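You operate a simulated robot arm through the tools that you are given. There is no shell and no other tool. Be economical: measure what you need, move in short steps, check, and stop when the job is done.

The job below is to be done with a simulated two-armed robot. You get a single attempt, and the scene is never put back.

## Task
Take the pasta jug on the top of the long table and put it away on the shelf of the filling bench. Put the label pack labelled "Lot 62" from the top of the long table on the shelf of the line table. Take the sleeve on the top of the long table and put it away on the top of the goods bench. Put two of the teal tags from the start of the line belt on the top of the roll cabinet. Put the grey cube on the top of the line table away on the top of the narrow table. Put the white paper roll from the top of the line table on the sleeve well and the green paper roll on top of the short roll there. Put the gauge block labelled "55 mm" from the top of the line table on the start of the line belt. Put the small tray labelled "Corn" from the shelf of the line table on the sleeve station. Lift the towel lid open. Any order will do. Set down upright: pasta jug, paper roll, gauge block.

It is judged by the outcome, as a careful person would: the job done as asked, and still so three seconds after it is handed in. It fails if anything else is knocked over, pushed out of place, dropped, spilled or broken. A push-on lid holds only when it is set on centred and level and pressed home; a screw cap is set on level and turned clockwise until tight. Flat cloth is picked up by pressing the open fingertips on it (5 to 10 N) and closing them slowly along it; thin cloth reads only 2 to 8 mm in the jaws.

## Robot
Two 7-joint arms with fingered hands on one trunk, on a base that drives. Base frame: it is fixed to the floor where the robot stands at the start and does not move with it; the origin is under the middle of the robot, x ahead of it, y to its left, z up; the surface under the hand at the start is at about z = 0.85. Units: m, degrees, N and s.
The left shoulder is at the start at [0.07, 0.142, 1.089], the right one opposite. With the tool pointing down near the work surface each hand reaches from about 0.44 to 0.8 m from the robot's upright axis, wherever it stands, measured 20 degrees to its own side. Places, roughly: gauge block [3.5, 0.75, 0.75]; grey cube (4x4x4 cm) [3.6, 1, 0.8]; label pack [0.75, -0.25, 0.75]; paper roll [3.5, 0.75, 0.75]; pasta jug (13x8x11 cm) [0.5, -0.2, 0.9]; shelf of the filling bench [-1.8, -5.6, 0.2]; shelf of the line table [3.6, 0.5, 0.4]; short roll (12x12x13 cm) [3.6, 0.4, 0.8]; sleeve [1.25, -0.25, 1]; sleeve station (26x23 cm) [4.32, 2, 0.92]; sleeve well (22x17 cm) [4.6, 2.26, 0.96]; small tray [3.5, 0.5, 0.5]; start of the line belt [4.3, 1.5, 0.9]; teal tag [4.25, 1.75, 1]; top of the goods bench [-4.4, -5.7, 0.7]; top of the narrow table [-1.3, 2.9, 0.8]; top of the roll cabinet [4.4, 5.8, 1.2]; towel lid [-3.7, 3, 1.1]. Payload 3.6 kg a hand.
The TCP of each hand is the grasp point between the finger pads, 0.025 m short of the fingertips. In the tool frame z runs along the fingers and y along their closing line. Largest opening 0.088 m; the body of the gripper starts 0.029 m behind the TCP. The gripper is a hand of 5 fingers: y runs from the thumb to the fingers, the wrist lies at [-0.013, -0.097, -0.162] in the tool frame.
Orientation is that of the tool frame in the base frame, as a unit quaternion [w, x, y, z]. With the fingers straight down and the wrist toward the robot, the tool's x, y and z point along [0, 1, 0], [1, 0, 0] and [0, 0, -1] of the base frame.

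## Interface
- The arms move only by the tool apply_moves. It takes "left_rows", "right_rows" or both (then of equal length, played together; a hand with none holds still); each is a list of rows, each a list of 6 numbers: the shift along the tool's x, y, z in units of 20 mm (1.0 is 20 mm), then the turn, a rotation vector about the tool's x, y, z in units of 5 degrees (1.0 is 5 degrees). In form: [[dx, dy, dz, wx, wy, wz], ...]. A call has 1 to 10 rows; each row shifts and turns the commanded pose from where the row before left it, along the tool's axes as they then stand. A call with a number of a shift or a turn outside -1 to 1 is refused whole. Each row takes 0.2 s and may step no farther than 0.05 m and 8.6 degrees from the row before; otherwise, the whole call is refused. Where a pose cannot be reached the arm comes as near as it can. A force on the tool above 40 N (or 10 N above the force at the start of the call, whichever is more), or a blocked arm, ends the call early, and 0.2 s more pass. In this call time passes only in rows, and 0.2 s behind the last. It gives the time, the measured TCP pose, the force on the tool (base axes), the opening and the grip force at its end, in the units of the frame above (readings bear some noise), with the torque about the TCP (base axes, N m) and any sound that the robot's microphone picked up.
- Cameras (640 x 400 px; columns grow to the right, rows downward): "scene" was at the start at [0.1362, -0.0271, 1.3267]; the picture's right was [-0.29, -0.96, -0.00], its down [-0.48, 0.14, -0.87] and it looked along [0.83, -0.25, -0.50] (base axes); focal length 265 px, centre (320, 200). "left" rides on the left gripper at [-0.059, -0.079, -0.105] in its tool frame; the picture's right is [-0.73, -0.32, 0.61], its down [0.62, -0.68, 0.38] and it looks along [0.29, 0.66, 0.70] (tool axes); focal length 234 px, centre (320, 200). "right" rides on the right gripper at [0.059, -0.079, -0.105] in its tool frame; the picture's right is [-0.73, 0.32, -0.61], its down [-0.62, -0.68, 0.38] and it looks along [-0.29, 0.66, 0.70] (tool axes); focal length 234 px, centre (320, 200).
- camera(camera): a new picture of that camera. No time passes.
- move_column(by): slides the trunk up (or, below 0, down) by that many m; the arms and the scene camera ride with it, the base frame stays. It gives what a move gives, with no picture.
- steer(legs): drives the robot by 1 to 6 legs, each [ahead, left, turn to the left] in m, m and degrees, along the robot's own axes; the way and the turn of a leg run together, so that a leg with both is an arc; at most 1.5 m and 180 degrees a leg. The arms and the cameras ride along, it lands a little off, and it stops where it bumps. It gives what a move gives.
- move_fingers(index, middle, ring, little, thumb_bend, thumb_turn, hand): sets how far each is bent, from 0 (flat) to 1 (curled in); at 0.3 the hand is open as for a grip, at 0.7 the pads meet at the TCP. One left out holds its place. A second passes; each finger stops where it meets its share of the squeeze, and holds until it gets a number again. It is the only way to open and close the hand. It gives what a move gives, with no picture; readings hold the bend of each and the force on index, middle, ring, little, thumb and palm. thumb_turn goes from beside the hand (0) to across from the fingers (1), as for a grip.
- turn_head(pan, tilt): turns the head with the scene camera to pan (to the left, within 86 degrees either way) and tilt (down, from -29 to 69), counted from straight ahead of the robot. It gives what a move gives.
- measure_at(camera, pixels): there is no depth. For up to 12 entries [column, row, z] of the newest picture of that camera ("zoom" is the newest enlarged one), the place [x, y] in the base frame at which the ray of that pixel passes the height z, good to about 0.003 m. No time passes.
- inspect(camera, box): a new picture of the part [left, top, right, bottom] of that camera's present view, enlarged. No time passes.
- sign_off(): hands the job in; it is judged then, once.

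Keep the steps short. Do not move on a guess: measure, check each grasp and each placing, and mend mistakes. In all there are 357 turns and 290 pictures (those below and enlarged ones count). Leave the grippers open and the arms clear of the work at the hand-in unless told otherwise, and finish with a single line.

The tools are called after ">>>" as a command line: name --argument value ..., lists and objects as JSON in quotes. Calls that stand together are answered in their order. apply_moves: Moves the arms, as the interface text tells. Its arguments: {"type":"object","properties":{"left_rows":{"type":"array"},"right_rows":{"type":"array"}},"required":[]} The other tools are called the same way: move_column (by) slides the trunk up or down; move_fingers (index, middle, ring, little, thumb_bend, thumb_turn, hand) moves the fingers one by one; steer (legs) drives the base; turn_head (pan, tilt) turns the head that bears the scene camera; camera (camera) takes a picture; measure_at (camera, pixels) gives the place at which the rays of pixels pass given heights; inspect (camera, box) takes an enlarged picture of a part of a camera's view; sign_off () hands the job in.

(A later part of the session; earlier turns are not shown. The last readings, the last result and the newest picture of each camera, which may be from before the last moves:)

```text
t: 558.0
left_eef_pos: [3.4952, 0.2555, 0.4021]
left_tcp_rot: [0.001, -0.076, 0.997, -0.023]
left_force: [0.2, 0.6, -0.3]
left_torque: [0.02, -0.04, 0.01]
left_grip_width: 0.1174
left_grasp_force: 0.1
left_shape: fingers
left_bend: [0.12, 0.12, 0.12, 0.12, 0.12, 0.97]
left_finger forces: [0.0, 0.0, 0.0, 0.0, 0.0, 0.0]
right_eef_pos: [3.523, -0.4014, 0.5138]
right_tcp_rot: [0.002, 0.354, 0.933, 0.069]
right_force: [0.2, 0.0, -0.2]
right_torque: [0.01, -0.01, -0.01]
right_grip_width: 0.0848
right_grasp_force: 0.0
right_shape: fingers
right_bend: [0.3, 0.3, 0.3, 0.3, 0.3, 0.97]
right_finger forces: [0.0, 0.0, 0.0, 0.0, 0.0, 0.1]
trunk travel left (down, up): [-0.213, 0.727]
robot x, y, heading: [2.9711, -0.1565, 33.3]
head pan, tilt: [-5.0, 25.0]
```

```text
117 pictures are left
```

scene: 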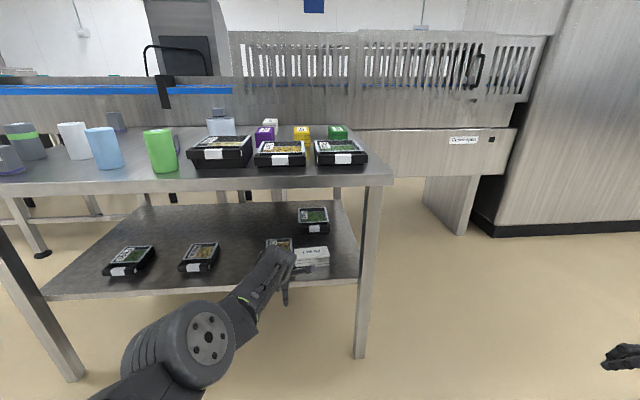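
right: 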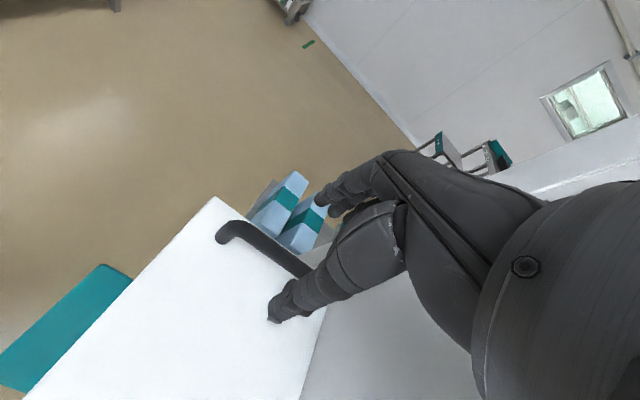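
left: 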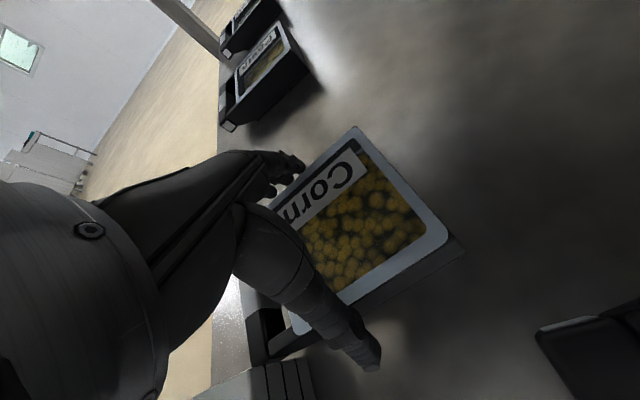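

>>> apply_moves --left_rows '[[0, 0.5, 0, 0, 0, 0]]'

>>> move_column --by -0.014

>>> move_fingers --hand "left" --index 0.22 --middle 0.26 --ring 0.26 --little 0.22 --thumb_bend 0.24

>>> camera --camera "left"

```text
t: 558.4
left_eef_pos: [3.4938, 0.2665, 0.4012]
left_tcp_rot: [0.003, -0.076, 0.997, -0.022]
left_force: [1.7, 0.2, 1.2]
left_torque: [-0.02, 0.02, 0.01]
left_grip_width: 0.1172
left_grasp_force: 0.0
left_shape: fingers
left_bend: [0.12, 0.12, 0.12, 0.12, 0.12, 0.97]
left_finger forces: [0.1, 0.0, 0.1, 0.0, 0.1, 0.1]
right_eef_pos: [3.5231, -0.4016, 0.5123]
right_tcp_rot: [0.001, 0.353, 0.933, 0.069]
right_force: [0.8, -0.5, 0.5]
right_torque: [-0.01, 0.0, 0.02]
right_grip_width: 0.0851
right_grasp_force: 0.0
right_shape: fingers
right_bend: [0.3, 0.3, 0.3, 0.3, 0.3, 0.97]
right_finger forces: [0.0, 0.0, 0.0, 0.0, 0.0, 0.1]
trunk travel left (down, up): [-0.213, 0.727]
robot x, y, heading: [2.9752, -0.1554, 33.5]
head pan, tilt: [-5.0, 25.0]
```

```text
t: 559.0
left_eef_pos: [3.4935, 0.2649, 0.3911]
left_tcp_rot: [0.005, -0.076, 0.997, -0.021]
left_force: [0.9, -2.5, 21.3]
left_torque: [-1.05, -0.17, 0.02]
left_grip_width: 0.1213
left_grasp_force: 8.5
left_shape: fingers
left_bend: [0.12, 0.12, 0.12, 0.12, 0.0, 0.97]
left_finger forces: [0.0, 0.0, 0.1, 0.0, 16.9, 0.1]
right_eef_pos: [3.5229, -0.4007, 0.5013]
right_tcp_rot: [0.003, 0.353, 0.933, 0.071]
right_force: [-0.6, -0.2, -0.1]
right_torque: [0.01, -0.03, 0.03]
right_grip_width: 0.0851
right_grasp_force: 0.0
right_shape: fingers
right_bend: [0.3, 0.3, 0.3, 0.3, 0.3, 0.97]
right_finger forces: [0.1, 0.1, 0.0, 0.1, 0.0, 0.0]
trunk travel left (down, up): [-0.199, 0.741]
robot x, y, heading: [2.9727, -0.1574, 33.4]
head pan, tilt: [-5.0, 25.0]
```

```text
t: 560.0
left_eef_pos: [3.4936, 0.2651, 0.3909]
left_tcp_rot: [0.004, -0.076, 0.997, -0.021]
left_force: [1.3, -2.6, 22.6]
left_torque: [-0.56, -0.05, -0.12]
left_grip_width: 0.1166
left_grasp_force: 15.5
left_shape: fingers
left_bend: [0.18, 0.26, 0.25, 0.2, 0.0, 0.97]
left_finger forces: [6.6, 0.0, 2.1, 2.2, 20.3, 0.1]
right_eef_pos: [3.521, -0.4023, 0.5008]
right_tcp_rot: [0.003, 0.353, 0.933, 0.071]
right_force: [0.3, 0.2, -0.3]
right_torque: [0.0, 0.01, 0.0]
right_grip_width: 0.0851
right_grasp_force: 0.0
right_shape: fingers
right_bend: [0.3, 0.3, 0.3, 0.3, 0.3, 0.97]
right_finger forces: [0.0, 0.0, 0.0, 0.0, 0.0, 0.0]
trunk travel left (down, up): [-0.199, 0.741]
robot x, y, heading: [2.977, -0.1576, 33.4]
head pan, tilt: [-5.0, 25.0]
```

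```text
116 pictures are left
```

left: 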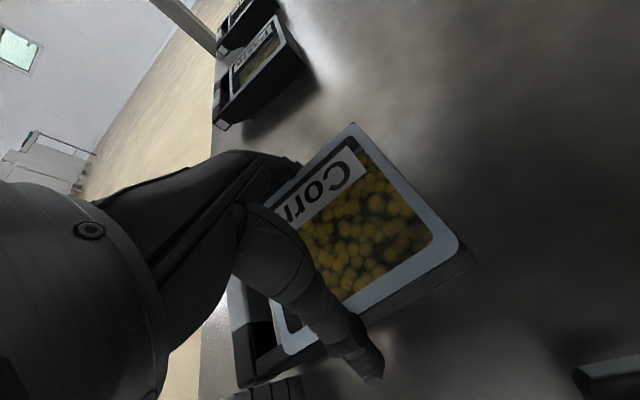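

>>> move_column --by 0.02

>>> move_fingers --hand "left" --index 0.0 --middle 0.0 --ring 0.0 --little 0.0 --thumb_bend 0.0

>>> apply_moves --left_rows '[[-0.5, -0.45, 0, 0, 0, 0], [0, 0, 0, 0, 0, 0]]'

>>> move_column --by -0.014

>>> camera --camera "left"

```text
t: 560.7
left_eef_pos: [3.4933, 0.2671, 0.4078]
left_tcp_rot: [0.002, -0.077, 0.997, -0.022]
left_force: [0.0, -0.4, 0.3]
left_torque: [0.0, -0.02, -0.03]
left_grip_width: 0.1062
left_grasp_force: 0.0
left_shape: fingers
left_bend: [0.22, 0.26, 0.26, 0.22, 0.13, 0.97]
left_finger forces: [0.1, 0.1, 0.0, 0.1, 0.0, 0.0]
right_eef_pos: [3.5231, -0.4002, 0.5198]
right_tcp_rot: [0.003, 0.353, 0.933, 0.068]
right_force: [-0.5, 0.5, -0.8]
right_torque: [0.0, 0.01, 0.0]
right_grip_width: 0.0851
right_grasp_force: 0.0
right_shape: fingers
right_bend: [0.3, 0.3, 0.3, 0.3, 0.3, 0.97]
right_finger forces: [0.0, 0.1, 0.0, 0.0, 0.0, 0.0]
trunk travel left (down, up): [-0.219, 0.721]
robot x, y, heading: [2.9721, -0.1558, 33.6]
head pan, tilt: [-5.0, 25.0]
```

```text
t: 561.7
left_eef_pos: [3.4953, 0.2658, 0.4087]
left_tcp_rot: [0.002, -0.076, 0.997, -0.022]
left_force: [-0.5, 0.5, -0.1]
left_torque: [0.0, -0.01, 0.0]
left_grip_width: 0.1325
left_grasp_force: 0.0
left_shape: fingers
left_bend: [0.0, 0.0, 0.0, 0.0, 0.0, 0.97]
left_finger forces: [0.0, 0.0, 0.0, 0.0, 0.1, 0.0]
right_eef_pos: [3.5231, -0.4017, 0.5189]
right_tcp_rot: [0.002, 0.352, 0.933, 0.069]
right_force: [0.3, -0.2, -1.0]
right_torque: [-0.02, -0.01, -0.01]
right_grip_width: 0.085
right_grasp_force: 0.1
right_shape: fingers
right_bend: [0.3, 0.3, 0.3, 0.3, 0.3, 0.97]
right_finger forces: [0.1, 0.1, 0.0, 0.0, 0.0, 0.1]
trunk travel left (down, up): [-0.219, 0.721]
robot x, y, heading: [2.9746, -0.1611, 33.6]
head pan, tilt: [-5.0, 25.0]
```

```text
t: 562.3
left_eef_pos: [3.4967, 0.2549, 0.4085]
left_tcp_rot: [0.003, -0.075, 0.997, -0.022]
left_force: [1.2, 0.1, 0.2]
left_torque: [-0.01, 0.03, 0.01]
left_grip_width: 0.1321
left_grasp_force: 0.0
left_shape: fingers
left_bend: [0.0, 0.0, 0.0, 0.0, 0.0, 0.97]
left_finger forces: [0.0, 0.1, 0.1, 0.0, 0.1, 0.0]
left hand out of reach, approached as far as the arm can: row 1
right_eef_pos: [3.5225, -0.4006, 0.5194]
right_tcp_rot: [0.003, 0.353, 0.933, 0.069]
right_force: [-1.0, 0.5, 0.8]
right_torque: [0.0, 0.02, 0.01]
right_grip_width: 0.085
right_grasp_force: 0.0
right_shape: fingers
right_bend: [0.3, 0.3, 0.3, 0.3, 0.3, 0.97]
right_finger forces: [0.1, 0.1, 0.0, 0.0, 0.0, 0.1]
trunk travel left (down, up): [-0.219, 0.721]
robot x, y, heading: [2.9742, -0.1566, 33.3]
head pan, tilt: [-5.0, 25.0]
```

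```text
t: 562.9
left_eef_pos: [3.4952, 0.2564, 0.3961]
left_tcp_rot: [0.002, -0.075, 0.997, -0.022]
left_force: [0.7, 0.6, -0.8]
left_torque: [0.0, 0.01, -0.01]
left_grip_width: 0.1322
left_grasp_force: 0.1
left_shape: fingers
left_bend: [0.0, 0.0, 0.0, 0.0, 0.0, 0.97]
left_finger forces: [0.1, 0.0, 0.0, 0.0, 0.0, 0.0]
right_eef_pos: [3.5232, -0.4011, 0.5054]
right_tcp_rot: [0.002, 0.352, 0.933, 0.07]
right_force: [0.5, 0.4, 0.0]
right_torque: [0.05, -0.01, 0.01]
right_grip_width: 0.085
right_grasp_force: 0.0
right_shape: fingers
right_bend: [0.3, 0.3, 0.3, 0.3, 0.3, 0.97]
right_finger forces: [0.0, 0.1, 0.0, 0.1, 0.0, 0.0]
trunk travel left (down, up): [-0.205, 0.735]
robot x, y, heading: [2.9747, -0.1589, 33.6]
head pan, tilt: [-5.0, 25.0]
```

```text
115 pictures are left
```

left: 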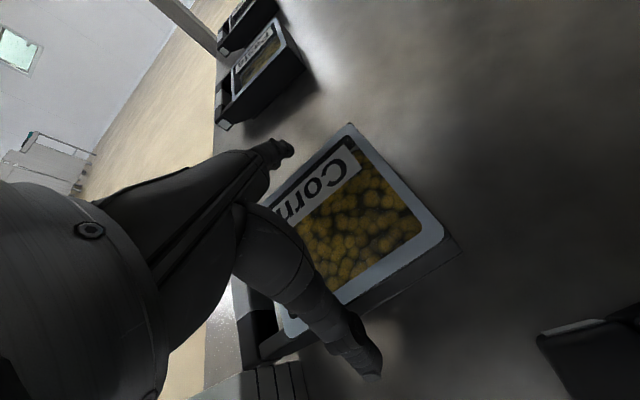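

>>> move_column --by -0.008

>>> move_fingers --hand "left" --index 0.24 --middle 0.26 --ring 0.26 --little 0.24 --thumb_bend 0.4

>>> camera --camera "left"

```text
t: 563.5
left_eef_pos: [3.4968, 0.2575, 0.3883]
left_tcp_rot: [0.003, -0.075, 0.997, -0.022]
left_force: [-0.2, 0.6, 0.4]
left_torque: [0.01, 0.01, 0.0]
left_grip_width: 0.1324
left_grasp_force: 0.1
left_shape: fingers
left_bend: [0.0, 0.0, 0.0, 0.0, 0.0, 0.97]
left_finger forces: [0.1, 0.0, 0.0, 0.0, 0.0, 0.0]
right_eef_pos: [3.5241, -0.4003, 0.4967]
right_tcp_rot: [0.002, 0.352, 0.933, 0.069]
right_force: [-1.1, 0.9, -0.1]
right_torque: [0.01, 0.0, 0.01]
right_grip_width: 0.0849
right_grasp_force: 0.0
right_shape: fingers
right_bend: [0.3, 0.3, 0.3, 0.3, 0.3, 0.97]
right_finger forces: [0.0, 0.0, 0.1, 0.0, 0.0, 0.0]
trunk travel left (down, up): [-0.197, 0.743]
robot x, y, heading: [2.9781, -0.1601, 33.6]
head pan, tilt: [-5.0, 25.0]
```

```text
t: 564.5
left_eef_pos: [3.4966, 0.2568, 0.3911]
left_tcp_rot: [0.006, -0.075, 0.997, -0.021]
left_force: [0.4, 6.5, 20.6]
left_torque: [0.38, 0.24, -0.32]
left_grip_width: 0.1149
left_grasp_force: 26.9
left_shape: fingers
left_bend: [0.15, 0.25, 0.23, 0.18, 0.19, 0.96]
left_finger forces: [15.4, 2.6, 7.0, 6.8, 21.4, 0.0]
right_eef_pos: [3.5215, -0.4016, 0.4989]
right_tcp_rot: [0.003, 0.353, 0.933, 0.071]
right_force: [-0.4, -0.6, 0.7]
right_torque: [0.02, -0.02, 0.0]
right_grip_width: 0.085
right_grasp_force: 0.1
right_shape: fingers
right_bend: [0.3, 0.3, 0.3, 0.3, 0.3, 0.97]
right_finger forces: [0.0, 0.0, 0.1, 0.0, 0.0, 0.1]
trunk travel left (down, up): [-0.197, 0.743]
robot x, y, heading: [2.9753, -0.1559, 33.6]
head pan, tilt: [-5.0, 25.0]
```

```text
114 pictures are left
```

left: 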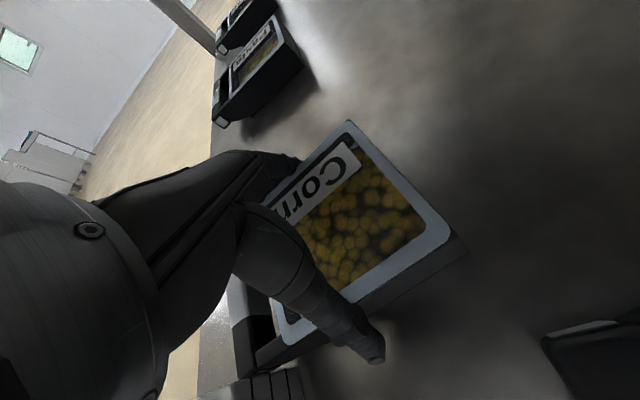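

Balanced side grip now (thumb 21 N). I lift with the trunk and check.

>>> move_column --by 0.03

>>> camera --camera "left"

```text
t: 565.3
left_eef_pos: [3.4966, 0.2564, 0.4179]
left_tcp_rot: [0.002, -0.075, 0.997, -0.022]
left_force: [-0.6, -0.8, -1.5]
left_torque: [0.01, 0.01, 0.01]
left_grip_width: 0.1062
left_grasp_force: 13.4
left_shape: fingers
left_bend: [0.19, 0.24, 0.22, 0.24, 0.28, 0.96]
left_finger forces: [6.0, 2.9, 4.4, 0.3, 13.2, 0.1]
right_eef_pos: [3.5242, -0.4009, 0.5266]
right_tcp_rot: [0.002, 0.352, 0.933, 0.069]
right_force: [-0.2, 0.7, 1.0]
right_torque: [0.02, -0.02, -0.01]
right_grip_width: 0.0851
right_grasp_force: 0.1
right_shape: fingers
right_bend: [0.3, 0.3, 0.3, 0.3, 0.3, 0.97]
right_finger forces: [0.1, 0.1, 0.1, 0.0, 0.1, 0.1]
trunk travel left (down, up): [-0.227, 0.713]
robot x, y, heading: [2.9737, -0.1574, 33.7]
head pan, tilt: [-5.0, 25.0]
```

```text
113 pictures are left
```

left: 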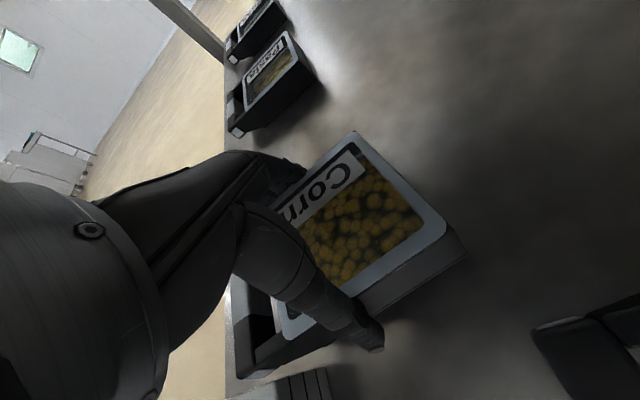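

>>> move_column --by 0.025

>>> steer --legs '[[-0.1, 0.11, 0], [-0.1, 0.15, 0]]'

>>> camera --camera "left"

```text
t: 566.0
left_eef_pos: [3.4964, 0.2566, 0.4417]
left_tcp_rot: [0.003, -0.075, 0.997, -0.022]
left_force: [0.7, -0.1, -1.8]
left_torque: [0.03, 0.0, 0.02]
left_grip_width: 0.106
left_grasp_force: 13.1
left_shape: fingers
left_bend: [0.19, 0.24, 0.22, 0.24, 0.28, 0.96]
left_finger forces: [6.2, 2.8, 4.4, 0.3, 13.2, 0.0]
right_eef_pos: [3.5229, -0.4012, 0.5525]
right_tcp_rot: [0.002, 0.353, 0.933, 0.069]
right_force: [-0.5, 0.7, -0.3]
right_torque: [-0.02, -0.01, 0.0]
right_grip_width: 0.085
right_grasp_force: 0.1
right_shape: fingers
right_bend: [0.3, 0.3, 0.3, 0.3, 0.3, 0.97]
right_finger forces: [0.0, 0.0, 0.0, 0.1, 0.0, 0.0]
trunk travel left (down, up): [-0.252, 0.688]
robot x, y, heading: [2.9777, -0.1629, 33.4]
head pan, tilt: [-5.0, 25.0]
```

```text
t: 568.4
left_eef_pos: [3.1895, 0.3609, 0.4437]
left_tcp_rot: [0.003, -0.073, 0.997, -0.022]
left_force: [0.0, 1.1, -1.1]
left_torque: [0.0, -0.01, 0.03]
left_grip_width: 0.1061
left_grasp_force: 13.1
left_shape: fingers
left_bend: [0.19, 0.24, 0.22, 0.24, 0.28, 0.96]
left_finger forces: [5.9, 2.8, 4.4, 0.3, 13.1, 0.0]
right_eef_pos: [3.2141, -0.2958, 0.5533]
right_tcp_rot: [0.002, 0.354, 0.932, 0.069]
right_force: [-0.3, -0.1, 0.6]
right_torque: [-0.01, -0.01, 0.01]
right_grip_width: 0.0849
right_grasp_force: 0.0
right_shape: fingers
right_bend: [0.3, 0.3, 0.3, 0.3, 0.3, 0.97]
right_finger forces: [0.1, 0.0, 0.0, 0.0, 0.0, 0.0]
trunk travel left (down, up): [-0.252, 0.688]
robot x, y, heading: [2.6675, -0.0489, 33.0]
head pan, tilt: [-5.0, 25.0]
```

```text
112 pictures are left
```

left: 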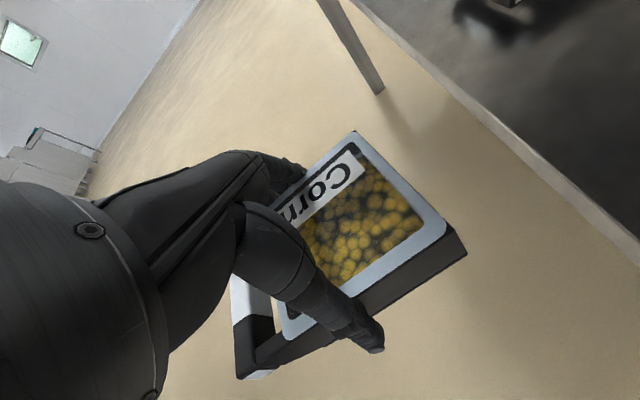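

>>> steer --legs '[[0.05, 0.33, 0]]'

>>> move_column --by 0.4

>>> move_column --by 0.25

>>> turn_head --pan 20 --tilt 25

>>> camera --camera "scene"

```text
t: 570.6
left_eef_pos: [3.0543, 0.6609, 0.4433]
left_tcp_rot: [0.002, -0.072, 0.997, -0.022]
left_force: [0.1, -0.2, -2.0]
left_torque: [0.01, -0.01, 0.0]
left_grip_width: 0.1062
left_grasp_force: 13.2
left_shape: fingers
left_bend: [0.19, 0.24, 0.22, 0.24, 0.28, 0.96]
left_finger forces: [5.9, 2.8, 4.4, 0.4, 13.1, 0.0]
right_eef_pos: [3.0763, 0.0031, 0.5525]
right_tcp_rot: [0.002, 0.356, 0.932, 0.069]
right_force: [-0.6, 0.4, 0.0]
right_torque: [-0.03, -0.02, -0.03]
right_grip_width: 0.0851
right_grasp_force: 0.1
right_shape: fingers
right_bend: [0.3, 0.3, 0.3, 0.3, 0.3, 0.97]
right_finger forces: [0.0, 0.0, 0.1, 0.0, 0.0, 0.1]
trunk travel left (down, up): [-0.252, 0.688]
robot x, y, heading: [2.5284, 0.251, 33.1]
head pan, tilt: [-5.0, 25.0]
```

```text
t: 574.5
left_eef_pos: [3.053, 0.6616, 0.8423]
left_tcp_rot: [0.003, -0.07, 0.997, -0.023]
left_force: [-0.7, -0.8, -1.7]
left_torque: [-0.02, 0.03, -0.01]
left_grip_width: 0.1061
left_grasp_force: 13.8
left_shape: fingers
left_bend: [0.19, 0.24, 0.22, 0.24, 0.28, 0.96]
left_finger forces: [5.8, 2.8, 4.4, 0.4, 12.9, 0.0]
right_eef_pos: [3.0759, 0.0032, 0.9534]
right_tcp_rot: [0.002, 0.356, 0.932, 0.069]
right_force: [-0.1, 0.3, -0.8]
right_torque: [-0.03, -0.01, 0.02]
right_grip_width: 0.0849
right_grasp_force: 0.0
right_shape: fingers
right_bend: [0.3, 0.3, 0.3, 0.3, 0.3, 0.97]
right_finger forces: [0.0, 0.0, 0.0, 0.0, 0.1, 0.0]
trunk travel left (down, up): [-0.652, 0.288]
robot x, y, heading: [2.53, 0.2514, 33.0]
head pan, tilt: [-5.0, 25.0]
```

```text
t: 577.0
left_eef_pos: [3.0534, 0.6603, 1.0922]
left_tcp_rot: [0.002, -0.071, 0.997, -0.022]
left_force: [-0.3, -0.3, -2.1]
left_torque: [0.0, 0.02, 0.01]
left_grip_width: 0.1061
left_grasp_force: 13.2
left_shape: fingers
left_bend: [0.19, 0.24, 0.22, 0.24, 0.28, 0.96]
left_finger forces: [5.8, 2.9, 4.3, 0.3, 13.0, 0.0]
right_eef_pos: [3.0755, 0.0028, 1.2029]
right_tcp_rot: [0.002, 0.356, 0.932, 0.07]
right_force: [-0.7, 0.2, 0.1]
right_torque: [0.0, 0.02, -0.01]
right_grip_width: 0.0852
right_grasp_force: 0.0
right_shape: fingers
right_bend: [0.3, 0.3, 0.3, 0.3, 0.3, 0.97]
right_finger forces: [0.0, 0.0, 0.0, 0.0, 0.0, 0.0]
trunk travel left (down, up): [-0.902, 0.038]
robot x, y, heading: [2.5279, 0.2515, 33.1]
head pan, tilt: [-5.0, 25.0]
```

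```text
t: 577.9
left_eef_pos: [3.0529, 0.6614, 1.0931]
left_tcp_rot: [0.002, -0.072, 0.997, -0.023]
left_force: [-0.6, -0.4, -0.8]
left_torque: [0.01, -0.01, 0.03]
left_grip_width: 0.1059
left_grasp_force: 13.0
left_shape: fingers
left_bend: [0.19, 0.24, 0.22, 0.24, 0.28, 0.96]
left_finger forces: [5.9, 2.8, 4.4, 0.3, 13.0, 0.0]
right_eef_pos: [3.0745, 0.003, 1.2021]
right_tcp_rot: [0.002, 0.356, 0.932, 0.07]
right_force: [0.3, -0.4, 0.4]
right_torque: [0.01, 0.03, 0.02]
right_grip_width: 0.0848
right_grasp_force: 0.2
right_shape: fingers
right_bend: [0.3, 0.3, 0.3, 0.3, 0.3, 0.97]
right_finger forces: [0.0, 0.0, 0.0, 0.1, 0.2, 0.0]
trunk travel left (down, up): [-0.902, 0.038]
robot x, y, heading: [2.5273, 0.2504, 32.8]
head pan, tilt: [20.0, 25.0]
```

```text
111 pictures are left
```

scene: 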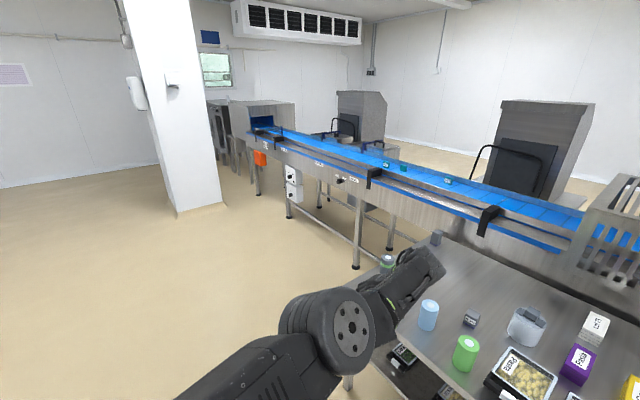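

>>> steer --legs '[[0.82, 1.08, 0], [0, 0, -33], [0.35, 0.1, 0]]'

>>> turn_head --pan 0 --tilt 28

>>> camera --camera "scene"

```text
t: 588.3
left_eef_pos: [3.6117, 1.7977, 1.0931]
left_tcp_rot: [-0.002, 0.208, 0.978, -0.022]
left_force: [-0.8, 0.9, -1.3]
left_torque: [0.01, 0.02, -0.05]
left_grip_width: 0.1057
left_grasp_force: 13.0
left_shape: fingers
left_bend: [0.19, 0.24, 0.22, 0.24, 0.28, 0.96]
left_finger forces: [5.6, 2.8, 4.4, 0.2, 12.8, 0.1]
right_eef_pos: [3.2801, 1.229, 1.2023]
right_tcp_rot: [0.022, 0.6, 0.797, 0.066]
right_force: [0.2, -0.2, 0.3]
right_torque: [0.01, -0.02, -0.01]
right_grip_width: 0.0848
right_grasp_force: 0.1
right_shape: fingers
right_bend: [0.3, 0.3, 0.3, 0.3, 0.3, 0.97]
right_finger forces: [0.1, 0.0, 0.1, 0.1, 0.0, 0.0]
trunk travel left (down, up): [-0.902, 0.038]
robot x, y, heading: [2.9493, 1.7316, 0.8]
head pan, tilt: [20.0, 25.0]
```

```text
t: 589.1
left_eef_pos: [3.6145, 1.7976, 1.0922]
left_tcp_rot: [-0.004, 0.207, 0.978, -0.023]
left_force: [0.7, -0.1, -1.9]
left_torque: [-0.01, -0.03, 0.01]
left_grip_width: 0.1057
left_grasp_force: 12.8
left_shape: fingers
left_bend: [0.19, 0.24, 0.22, 0.24, 0.28, 0.96]
left_finger forces: [5.7, 2.8, 4.4, 0.3, 12.8, 0.0]
right_eef_pos: [3.2847, 1.2288, 1.2019]
right_tcp_rot: [0.021, 0.6, 0.797, 0.066]
right_force: [0.2, 0.3, 0.8]
right_torque: [0.01, -0.01, 0.0]
right_grip_width: 0.0851
right_grasp_force: 0.1
right_shape: fingers
right_bend: [0.3, 0.3, 0.3, 0.3, 0.3, 0.97]
right_finger forces: [0.1, 0.0, 0.0, 0.0, 0.0, 0.0]
trunk travel left (down, up): [-0.902, 0.038]
robot x, y, heading: [2.9511, 1.7256, 1.0]
head pan, tilt: [0.0, 28.0]
```

```text
110 pictures are left
```

scene: 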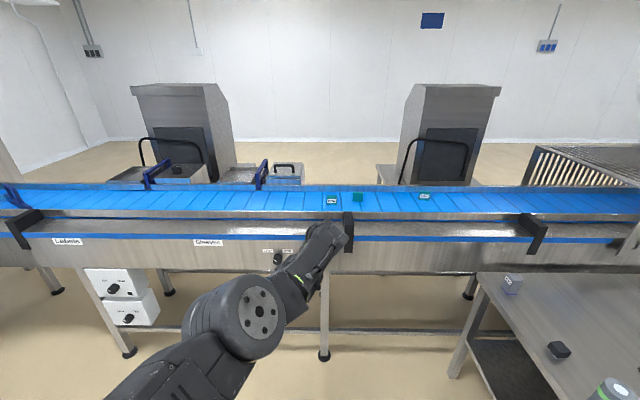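

>>> inspect --camera "scene" --box '[130, 145, 450, 275]'

>>> measure_at --camera "scene" --pixels '[[332, 199, 0.92], [358, 197, 0.92], [425, 196, 0.92], [208, 200, 0.92], [208, 222, 0.9], [320, 190, 0.92], [320, 208, 0.92], [228, 178, 0.95], [280, 178, 0.95], [180, 185, 0.95]]'

```text
2.00 times, centred on (290, 210) of scene
```

zoom: 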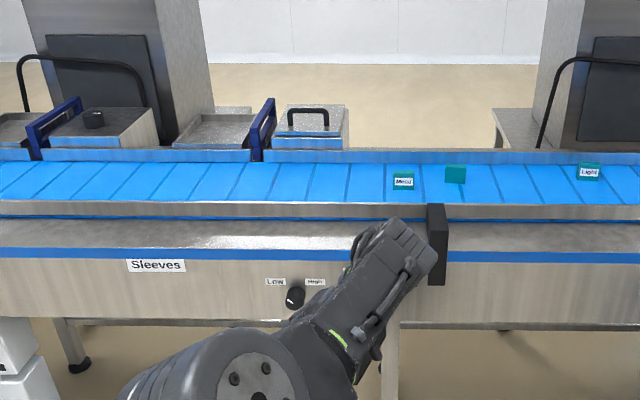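

```text
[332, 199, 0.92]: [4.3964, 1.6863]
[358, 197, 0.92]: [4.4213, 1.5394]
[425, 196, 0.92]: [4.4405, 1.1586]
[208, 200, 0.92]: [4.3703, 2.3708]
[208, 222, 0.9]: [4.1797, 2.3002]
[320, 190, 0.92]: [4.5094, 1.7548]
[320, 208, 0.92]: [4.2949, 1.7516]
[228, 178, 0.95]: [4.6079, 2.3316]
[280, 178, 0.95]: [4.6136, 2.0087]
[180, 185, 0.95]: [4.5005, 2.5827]
```

>>> steer --legs '[[0.7, 0.2, 0]]'

>>> camera --camera "left"

>>> turn_head --pan 15 --tilt 45

>>> camera --camera "scene"

```text
t: 593.2
left_eef_pos: [4.3275, 2.0083, 1.0939]
left_tcp_rot: [-0.003, 0.21, 0.978, -0.022]
left_force: [-0.6, -0.7, -1.8]
left_torque: [0.0, 0.01, -0.01]
left_grip_width: 0.1059
left_grasp_force: 13.0
left_shape: fingers
left_bend: [0.19, 0.24, 0.22, 0.24, 0.28, 0.96]
left_finger forces: [5.7, 2.8, 4.4, 0.3, 12.8, 0.1]
right_eef_pos: [3.9939, 1.4407, 1.2023]
right_tcp_rot: [0.021, 0.602, 0.796, 0.066]
right_force: [-0.5, -0.1, -0.4]
right_torque: [-0.01, -0.01, 0.0]
right_grip_width: 0.0851
right_grasp_force: 0.0
right_shape: fingers
right_bend: [0.3, 0.3, 0.3, 0.3, 0.3, 0.97]
right_finger forces: [0.0, 0.1, 0.1, 0.0, 0.0, 0.0]
trunk travel left (down, up): [-0.902, 0.038]
robot x, y, heading: [3.6657, 1.9448, 0.6]
head pan, tilt: [0.0, 28.0]
```

```text
108 pictures are left
```

left: 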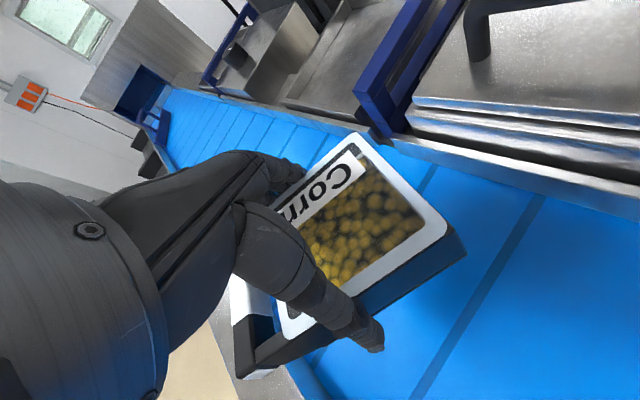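

```text
t: 594.0
left_eef_pos: [4.3293, 2.0099, 1.0924]
left_tcp_rot: [-0.004, 0.209, 0.978, -0.022]
left_force: [-0.8, 0.5, -1.8]
left_torque: [0.0, -0.01, 0.02]
left_grip_width: 0.1059
left_grasp_force: 13.1
left_shape: fingers
left_bend: [0.19, 0.24, 0.22, 0.24, 0.28, 0.96]
left_finger forces: [5.7, 2.8, 4.4, 0.3, 12.9, 0.1]
right_eef_pos: [3.9957, 1.4414, 1.2018]
right_tcp_rot: [0.022, 0.602, 0.795, 0.066]
right_force: [-0.8, -0.6, 0.5]
right_torque: [0.01, 0.01, 0.02]
right_grip_width: 0.085
right_grasp_force: 0.2
right_shape: fingers
right_bend: [0.3, 0.3, 0.3, 0.3, 0.3, 0.97]
right_finger forces: [0.0, 0.0, 0.1, 0.0, 0.0, 0.0]
trunk travel left (down, up): [-0.902, 0.038]
robot x, y, heading: [3.6613, 1.9436, 0.3]
head pan, tilt: [15.0, 45.0]
```

```text
107 pictures are left
```

scene: 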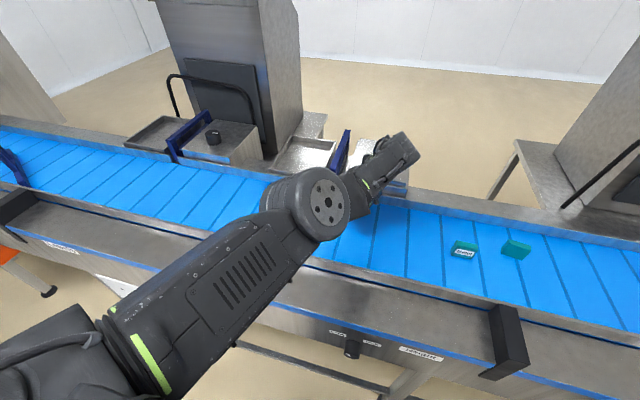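

>>> move_column --by -0.11

>>> apply_moves --left_rows '[[0, 0, 0.4, 0, 0, 0], [0, 0, 0.3, 0, 0, 0], [0, 0, 0.25, 0, 0, 0], [0, 0, 0.2, 0, 0, 0], [0, 0, 0.2, 0, 0, 0], [0, 0, 0.2, 0, 0, 0]]'

```text
t: 595.4
left_eef_pos: [4.3284, 2.0081, 0.9833]
left_tcp_rot: [-0.004, 0.209, 0.978, -0.022]
left_force: [-0.9, -0.2, -1.6]
left_torque: [-0.02, -0.02, 0.03]
left_grip_width: 0.1056
left_grasp_force: 13.6
left_shape: fingers
left_bend: [0.19, 0.24, 0.22, 0.24, 0.28, 0.96]
left_finger forces: [5.7, 2.7, 4.4, 0.2, 12.7, 0.0]
right_eef_pos: [3.9956, 1.4416, 1.0927]
right_tcp_rot: [0.022, 0.602, 0.795, 0.066]
right_force: [-0.5, -0.7, 0.2]
right_torque: [0.02, 0.0, 0.01]
right_grip_width: 0.0851
right_grasp_force: 0.3
right_shape: fingers
right_bend: [0.3, 0.3, 0.3, 0.3, 0.3, 0.97]
right_finger forces: [0.0, 0.0, 0.0, 0.0, 0.0, 0.0]
trunk travel left (down, up): [-0.792, 0.148]
robot x, y, heading: [3.6649, 1.9455, 0.6]
head pan, tilt: [15.0, 45.0]
```

```text
t: 596.5
left_eef_pos: [4.3247, 2.007, 0.9664]
left_tcp_rot: [0.005, 0.211, 0.977, -0.018]
left_force: [-2.8, -4.2, 24.1]
left_torque: [1.21, -0.15, 0.16]
left_grip_width: 0.1089
left_grasp_force: 20.9
left_shape: fingers
left_bend: [0.16, 0.24, 0.23, 0.22, 0.29, 0.95]
left_finger forces: [10.6, 3.1, 4.7, 7.9, 15.2, 0.0]
left hand out of reach, approached as far as the arm can: row 4
right_eef_pos: [3.9915, 1.4405, 1.0925]
right_tcp_rot: [0.023, 0.602, 0.795, 0.067]
right_force: [-0.1, 0.6, -0.3]
right_torque: [-0.01, 0.02, 0.01]
right_grip_width: 0.0848
right_grasp_force: 0.0
right_shape: fingers
right_bend: [0.3, 0.3, 0.3, 0.3, 0.3, 0.97]
right_finger forces: [0.1, 0.1, 0.1, 0.0, 0.0, 0.1]
trunk travel left (down, up): [-0.792, 0.148]
robot x, y, heading: [3.6615, 1.9425, 0.6]
head pan, tilt: [15.0, 45.0]
stopped in row 5 (left hand): the force on the tool passed its limit at 43 N (the readings are from after the stop); the commanded pose is now the measured one
```

>>> apply_moves --left_rows '[[0, 0, -0.2, 0, 0, 0]]'

>>> move_fingers --hand "left" --index 0.0 --middle 0.0 --ring 0.0 --little 0.0 --thumb_bend 0.0

>>> move_column --by 0.1

>>> camera --camera "left"

```text
t: 597.0
left_eef_pos: [4.3242, 2.0071, 0.9674]
left_tcp_rot: [0.002, 0.21, 0.977, -0.019]
left_force: [2.0, -2.9, 16.1]
left_torque: [0.89, -0.19, -0.01]
left_grip_width: 0.109
left_grasp_force: 19.1
left_shape: fingers
left_bend: [0.16, 0.24, 0.23, 0.23, 0.29, 0.95]
left_finger forces: [10.2, 3.3, 4.6, 4.9, 14.3, 0.0]
right_eef_pos: [3.9921, 1.4392, 1.093]
right_tcp_rot: [0.022, 0.602, 0.795, 0.068]
right_force: [-0.2, 0.1, 0.8]
right_torque: [-0.03, 0.0, -0.01]
right_grip_width: 0.085
right_grasp_force: 0.0
right_shape: fingers
right_bend: [0.3, 0.3, 0.3, 0.3, 0.3, 0.97]
right_finger forces: [0.0, 0.1, 0.1, 0.1, 0.0, 0.0]
trunk travel left (down, up): [-0.792, 0.148]
robot x, y, heading: [3.6658, 1.9476, 0.8]
head pan, tilt: [15.0, 45.0]
```

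```text
t: 598.0
left_eef_pos: [4.3256, 2.0094, 0.9645]
left_tcp_rot: [0.001, 0.21, 0.977, -0.02]
left_force: [-0.6, -0.6, 0.0]
left_torque: [0.01, -0.02, -0.03]
left_grip_width: 0.1321
left_grasp_force: 0.0
left_shape: fingers
left_bend: [0.0, 0.0, 0.0, 0.0, 0.0, 0.97]
left_finger forces: [0.0, 0.0, 0.0, 0.1, 0.0, 0.1]
right_eef_pos: [3.9953, 1.4417, 1.0937]
right_tcp_rot: [0.021, 0.602, 0.796, 0.066]
right_force: [0.3, 0.2, 0.5]
right_torque: [0.01, 0.02, -0.01]
right_grip_width: 0.0854
right_grasp_force: 0.0
right_shape: fingers
right_bend: [0.3, 0.3, 0.3, 0.3, 0.3, 0.97]
right_finger forces: [0.1, 0.0, 0.1, 0.0, 0.0, 0.0]
trunk travel left (down, up): [-0.792, 0.148]
robot x, y, heading: [3.6636, 1.945, 0.5]
head pan, tilt: [15.0, 45.0]
```

```text
t: 599.3
left_eef_pos: [4.3264, 2.0105, 1.0646]
left_tcp_rot: [0.002, 0.21, 0.978, -0.02]
left_force: [-0.7, -0.3, -0.4]
left_torque: [-0.01, 0.03, 0.0]
left_grip_width: 0.1323
left_grasp_force: 0.1
left_shape: fingers
left_bend: [0.0, 0.0, 0.0, 0.0, 0.0, 0.97]
left_finger forces: [0.0, 0.0, 0.1, 0.0, 0.0, 0.0]
right_eef_pos: [3.9936, 1.4409, 1.1926]
right_tcp_rot: [0.022, 0.602, 0.795, 0.066]
right_force: [0.5, -0.5, 0.9]
right_torque: [-0.02, 0.01, 0.0]
right_grip_width: 0.085
right_grasp_force: 0.0
right_shape: fingers
right_bend: [0.3, 0.3, 0.3, 0.3, 0.3, 0.97]
right_finger forces: [0.1, 0.0, 0.1, 0.0, 0.0, 0.0]
trunk travel left (down, up): [-0.892, 0.048]
robot x, y, heading: [3.6655, 1.9445, 0.8]
head pan, tilt: [15.0, 45.0]
```

```text
106 pictures are left
```

left: 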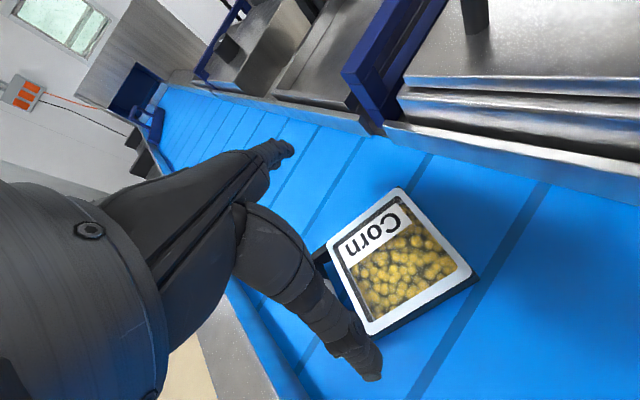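

>>> measure_at --camera "left" --pixels '[[400, 188, 0.97], [470, 268, 0.97], [368, 332, 0.97], [328, 240, 0.97], [365, 120, 0.95], [285, 100, 0.95], [258, 345, 0.94]]'

>>> inspect --camera "scene" --box '[90, 80, 440, 300]'

```text
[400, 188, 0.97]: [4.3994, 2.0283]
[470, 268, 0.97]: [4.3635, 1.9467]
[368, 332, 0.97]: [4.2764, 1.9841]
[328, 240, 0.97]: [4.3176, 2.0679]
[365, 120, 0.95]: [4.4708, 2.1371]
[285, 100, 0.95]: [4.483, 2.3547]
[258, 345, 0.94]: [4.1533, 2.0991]
```

```text
1.82 times, centred on (265, 190) of scene
```

zoom: 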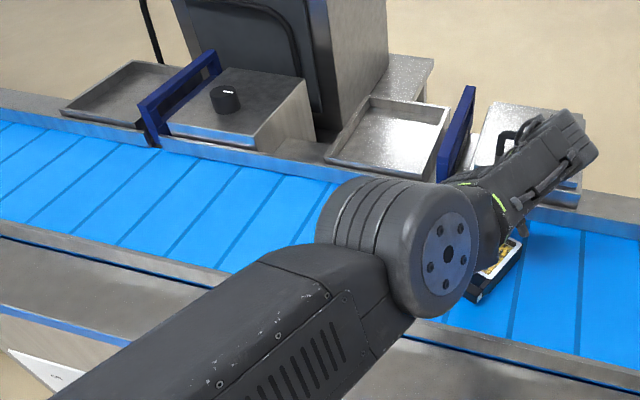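

Tray placed at the sleeve station. Next the teal tags: I shift right and reorient the left hand.

>>> steer --legs '[[0.02, -0.36, 0]]'

>>> apply_moves --left_rows '[[0, 0, 0, 0, 0, 1], [0, 0, 0, 0, 0, 1], [0, 0, 0, 0, 0, 1], [0, 0, 0, 0, 0, 1], [0, 0, 0, 0, 0, 1], [0, 0, 0, 0, 0, 1], [0, 0, 0, 0, 0, 1], [0, 0, 0, 0, 0, 1], [0, 0, 0, 0, 0, 1], [0, 0, 0, 0, 0, 1]]'

>>> move_fingers --hand "left" --index 0.3 --middle 0.3 --ring 0.3 --little 0.3 --thumb_bend 0.3

>>> turn_head --pan -5 --tilt 45

>>> camera --camera "scene"

>>> camera --camera "left"

```text
t: 601.6
left_eef_pos: [4.351, 1.6503, 1.066]
left_tcp_rot: [0.001, 0.209, 0.978, -0.021]
left_force: [-0.3, -0.9, 0.2]
left_torque: [-0.01, -0.02, 0.0]
left_grip_width: 0.1323
left_grasp_force: 0.0
left_shape: fingers
left_bend: [0.0, 0.0, 0.0, 0.0, 0.0, 0.97]
left_finger forces: [0.1, 0.0, 0.0, 0.1, 0.0, 0.1]
right_eef_pos: [4.0203, 1.0799, 1.1937]
right_tcp_rot: [0.022, 0.601, 0.796, 0.066]
right_force: [-0.8, 0.4, 0.5]
right_torque: [0.03, -0.01, 0.0]
right_grip_width: 0.085
right_grasp_force: 0.0
right_shape: fingers
right_bend: [0.3, 0.3, 0.3, 0.3, 0.3, 0.97]
right_finger forces: [0.0, 0.1, 0.0, 0.0, 0.1, 0.1]
trunk travel left (down, up): [-0.892, 0.048]
robot x, y, heading: [3.6903, 1.5815, 0.8]
head pan, tilt: [15.0, 45.0]
```

```text
t: 603.8
left_eef_pos: [4.4082, 1.6285, 1.0504]
left_tcp_rot: [0.01, 0.603, 0.798, -0.018]
left_force: [-0.1, 0.0, -0.9]
left_torque: [0.0, 0.02, -0.02]
left_grip_width: 0.1323
left_grasp_force: 0.1
left_shape: fingers
left_bend: [0.0, 0.0, 0.0, 0.0, 0.0, 0.97]
left_finger forces: [0.0, 0.0, 0.0, 0.0, 0.1, 0.1]
left hand out of reach, approached as far as the arm can: row 1, 2, 3, 4, 5, 6, 7, 8, 9, 10
right_eef_pos: [4.0203, 1.0786, 1.1928]
right_tcp_rot: [0.022, 0.6, 0.797, 0.066]
right_force: [-0.3, 0.0, 0.8]
right_torque: [0.01, -0.01, -0.01]
right_grip_width: 0.0848
right_grasp_force: 0.0
right_shape: fingers
right_bend: [0.3, 0.3, 0.3, 0.3, 0.3, 0.97]
right_finger forces: [0.0, 0.1, 0.0, 0.0, 0.0, 0.0]
trunk travel left (down, up): [-0.892, 0.048]
robot x, y, heading: [3.6872, 1.5819, 0.8]
head pan, tilt: [15.0, 45.0]
```

```text
t: 604.8
left_eef_pos: [4.4092, 1.6274, 1.0515]
left_tcp_rot: [0.009, 0.603, 0.798, -0.018]
left_force: [0.5, -0.5, 0.1]
left_torque: [-0.02, 0.0, 0.04]
left_grip_width: 0.0853
left_grasp_force: 0.1
left_shape: fingers
left_bend: [0.3, 0.3, 0.3, 0.3, 0.3, 0.97]
left_finger forces: [0.0, 0.0, 0.0, 0.1, 0.0, 0.0]
right_eef_pos: [4.0203, 1.0799, 1.1922]
right_tcp_rot: [0.022, 0.6, 0.797, 0.067]
right_force: [0.4, -0.2, -0.5]
right_torque: [0.0, -0.01, -0.01]
right_grip_width: 0.0849
right_grasp_force: 0.0
right_shape: fingers
right_bend: [0.3, 0.3, 0.3, 0.3, 0.3, 0.97]
right_finger forces: [0.0, 0.0, 0.1, 0.1, 0.0, 0.0]
trunk travel left (down, up): [-0.892, 0.048]
robot x, y, heading: [3.6899, 1.5823, 0.8]
head pan, tilt: [15.0, 45.0]
```

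```text
t: 605.6
left_eef_pos: [4.4086, 1.6281, 1.0501]
left_tcp_rot: [0.009, 0.602, 0.798, -0.018]
left_force: [0.0, -0.6, 0.6]
left_torque: [0.01, 0.0, 0.01]
left_grip_width: 0.0854
left_grasp_force: 0.0
left_shape: fingers
left_bend: [0.3, 0.3, 0.3, 0.3, 0.3, 0.97]
left_finger forces: [0.2, 0.0, 0.0, 0.2, 0.0, 0.1]
right_eef_pos: [4.0214, 1.079, 1.1932]
right_tcp_rot: [0.022, 0.601, 0.796, 0.067]
right_force: [-0.2, 0.0, 0.1]
right_torque: [0.01, 0.0, 0.02]
right_grip_width: 0.085
right_grasp_force: 0.1
right_shape: fingers
right_bend: [0.3, 0.3, 0.3, 0.3, 0.3, 0.97]
right_finger forces: [0.1, 0.1, 0.1, 0.0, 0.1, 0.0]
trunk travel left (down, up): [-0.892, 0.048]
robot x, y, heading: [3.6894, 1.5792, 0.9]
head pan, tilt: [-5.0, 45.0]
```

```text
104 pictures are left
```

scene: 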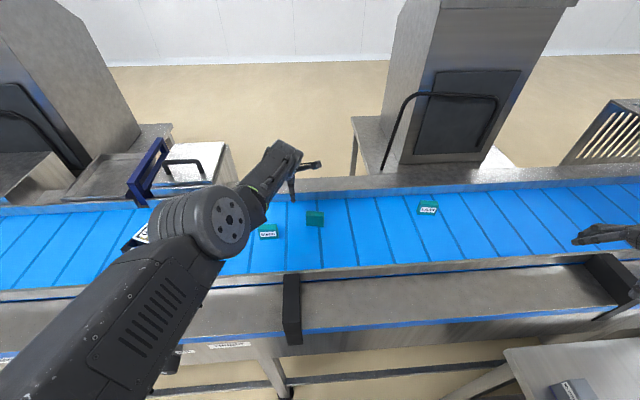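

```text
103 pictures are left
```

left: 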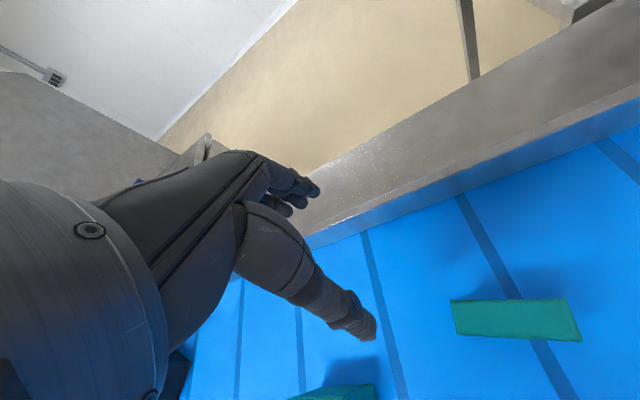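

>>> inspect --camera "scene" --box '[250, 195, 340, 250]'

>>> measure_at --camera "zoom" --pixels '[[68, 290, 0.935], [190, 295, 0.935], [195, 230, 0.95], [85, 200, 0.955], [395, 218, 0.935], [515, 218, 0.935], [408, 120, 0.955], [520, 122, 0.955], [130, 245, 0.945]]'

```text
7.11 times, centred on (295, 222) of scene
```

zoom: 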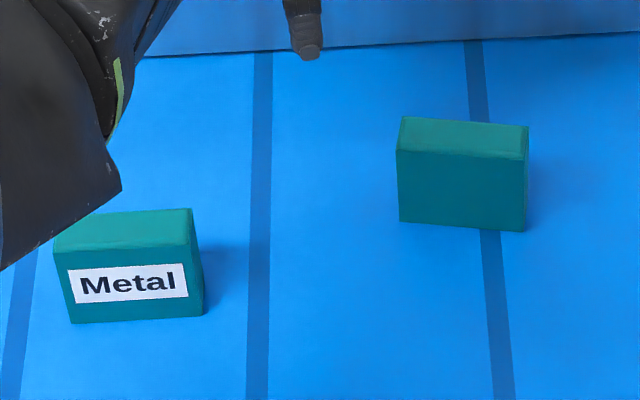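

```text
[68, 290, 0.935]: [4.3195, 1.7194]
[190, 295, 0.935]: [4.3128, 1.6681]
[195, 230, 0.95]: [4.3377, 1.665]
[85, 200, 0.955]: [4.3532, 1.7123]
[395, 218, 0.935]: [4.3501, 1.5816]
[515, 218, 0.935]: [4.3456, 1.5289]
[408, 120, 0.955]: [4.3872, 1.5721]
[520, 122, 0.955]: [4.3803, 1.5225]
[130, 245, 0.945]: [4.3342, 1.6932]
```

>>> measure_at --camera "zoom" --pixels '[[72, 322, 0.935], [203, 314, 0.935], [400, 222, 0.935], [524, 232, 0.935], [55, 250, 0.965], [195, 240, 0.965], [190, 210, 0.965], [396, 150, 0.965], [403, 117, 0.965], [527, 158, 0.965], [528, 126, 0.965]]'

>>> apply_moves --left_rows '[[0, -0.5, 0, 0, 0, 1], [0, -0.5, 0, 0, 0, 1], [0, -0.5, 0, 0, 0, 1.0]]'

```text
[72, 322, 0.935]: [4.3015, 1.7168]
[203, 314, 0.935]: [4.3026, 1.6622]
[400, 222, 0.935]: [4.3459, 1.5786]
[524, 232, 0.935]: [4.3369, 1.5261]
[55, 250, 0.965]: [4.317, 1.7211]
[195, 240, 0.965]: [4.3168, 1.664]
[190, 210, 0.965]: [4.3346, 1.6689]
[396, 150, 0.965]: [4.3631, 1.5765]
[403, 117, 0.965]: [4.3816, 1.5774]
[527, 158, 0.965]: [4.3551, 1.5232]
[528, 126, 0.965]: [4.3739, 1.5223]
```

```text
t: 606.4
left_eef_pos: [4.4119, 1.6126, 1.0434]
left_tcp_rot: [0.012, 0.702, 0.712, -0.016]
left_force: [0.2, -0.2, 0.1]
left_torque: [-0.01, 0.0, -0.01]
left_grip_width: 0.0853
left_grasp_force: 0.1
left_shape: fingers
left_bend: [0.3, 0.3, 0.3, 0.3, 0.3, 0.97]
left_finger forces: [0.0, 0.0, 0.1, 0.0, 0.0, 0.1]
left hand out of reach, approached as far as the arm can: row 1, 2, 3
right_eef_pos: [4.0204, 1.0791, 1.1927]
right_tcp_rot: [0.021, 0.601, 0.797, 0.065]
right_force: [0.6, -0.3, -0.7]
right_torque: [0.03, 0.0, 0.01]
right_grip_width: 0.0848
right_grasp_force: 0.1
right_shape: fingers
right_bend: [0.3, 0.3, 0.3, 0.3, 0.3, 0.97]
right_finger forces: [0.0, 0.1, 0.0, 0.0, 0.1, 0.1]
trunk travel left (down, up): [-0.892, 0.048]
robot x, y, heading: [3.6958, 1.5778, 0.8]
head pan, tilt: [-5.0, 45.0]
```

>>> apply_moves --left_rows '[[0.9, -1, 0, 0, 0, 0], [0.9, -1, 0, 0, 0, 0], [0.9, -1, 0, 0, 0, 0], [0.9, -1, 0, 0, 0, 0], [0.3, -1, 0, 0, 0, 0], [0, 0, 0, 0, 0, 0]]'

>>> camera --camera "left"

```text
t: 607.8
left_eef_pos: [4.4129, 1.6656, 1.0102]
left_tcp_rot: [0.012, 0.701, 0.712, -0.017]
left_force: [0.0, 0.2, -0.1]
left_torque: [0.01, -0.01, 0.0]
left_grip_width: 0.0852
left_grasp_force: 0.0
left_shape: fingers
left_bend: [0.3, 0.3, 0.3, 0.3, 0.3, 0.97]
left_finger forces: [0.0, 0.0, 0.0, 0.0, 0.0, 0.0]
left hand out of reach, approached as far as the arm can: row 1, 2, 3, 4, 5
right_eef_pos: [4.0208, 1.0782, 1.1928]
right_tcp_rot: [0.021, 0.6, 0.797, 0.067]
right_force: [-0.7, 0.0, 0.5]
right_torque: [-0.02, 0.01, -0.01]
right_grip_width: 0.085
right_grasp_force: 0.1
right_shape: fingers
right_bend: [0.3, 0.3, 0.3, 0.3, 0.3, 0.97]
right_finger forces: [0.0, 0.0, 0.1, 0.0, 0.0, 0.0]
trunk travel left (down, up): [-0.892, 0.048]
robot x, y, heading: [3.6898, 1.5819, 0.9]
head pan, tilt: [-5.0, 45.0]
```

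```text
101 pictures are left
```

left: 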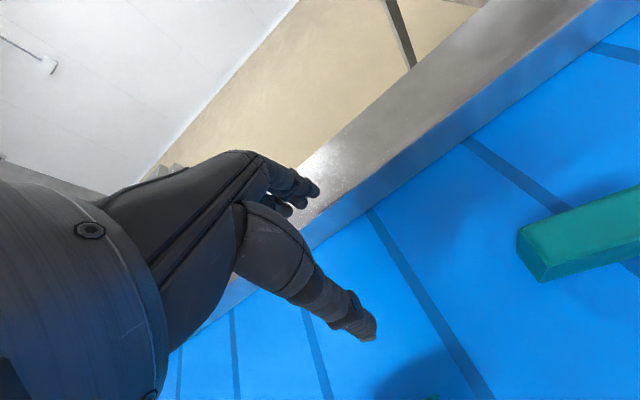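

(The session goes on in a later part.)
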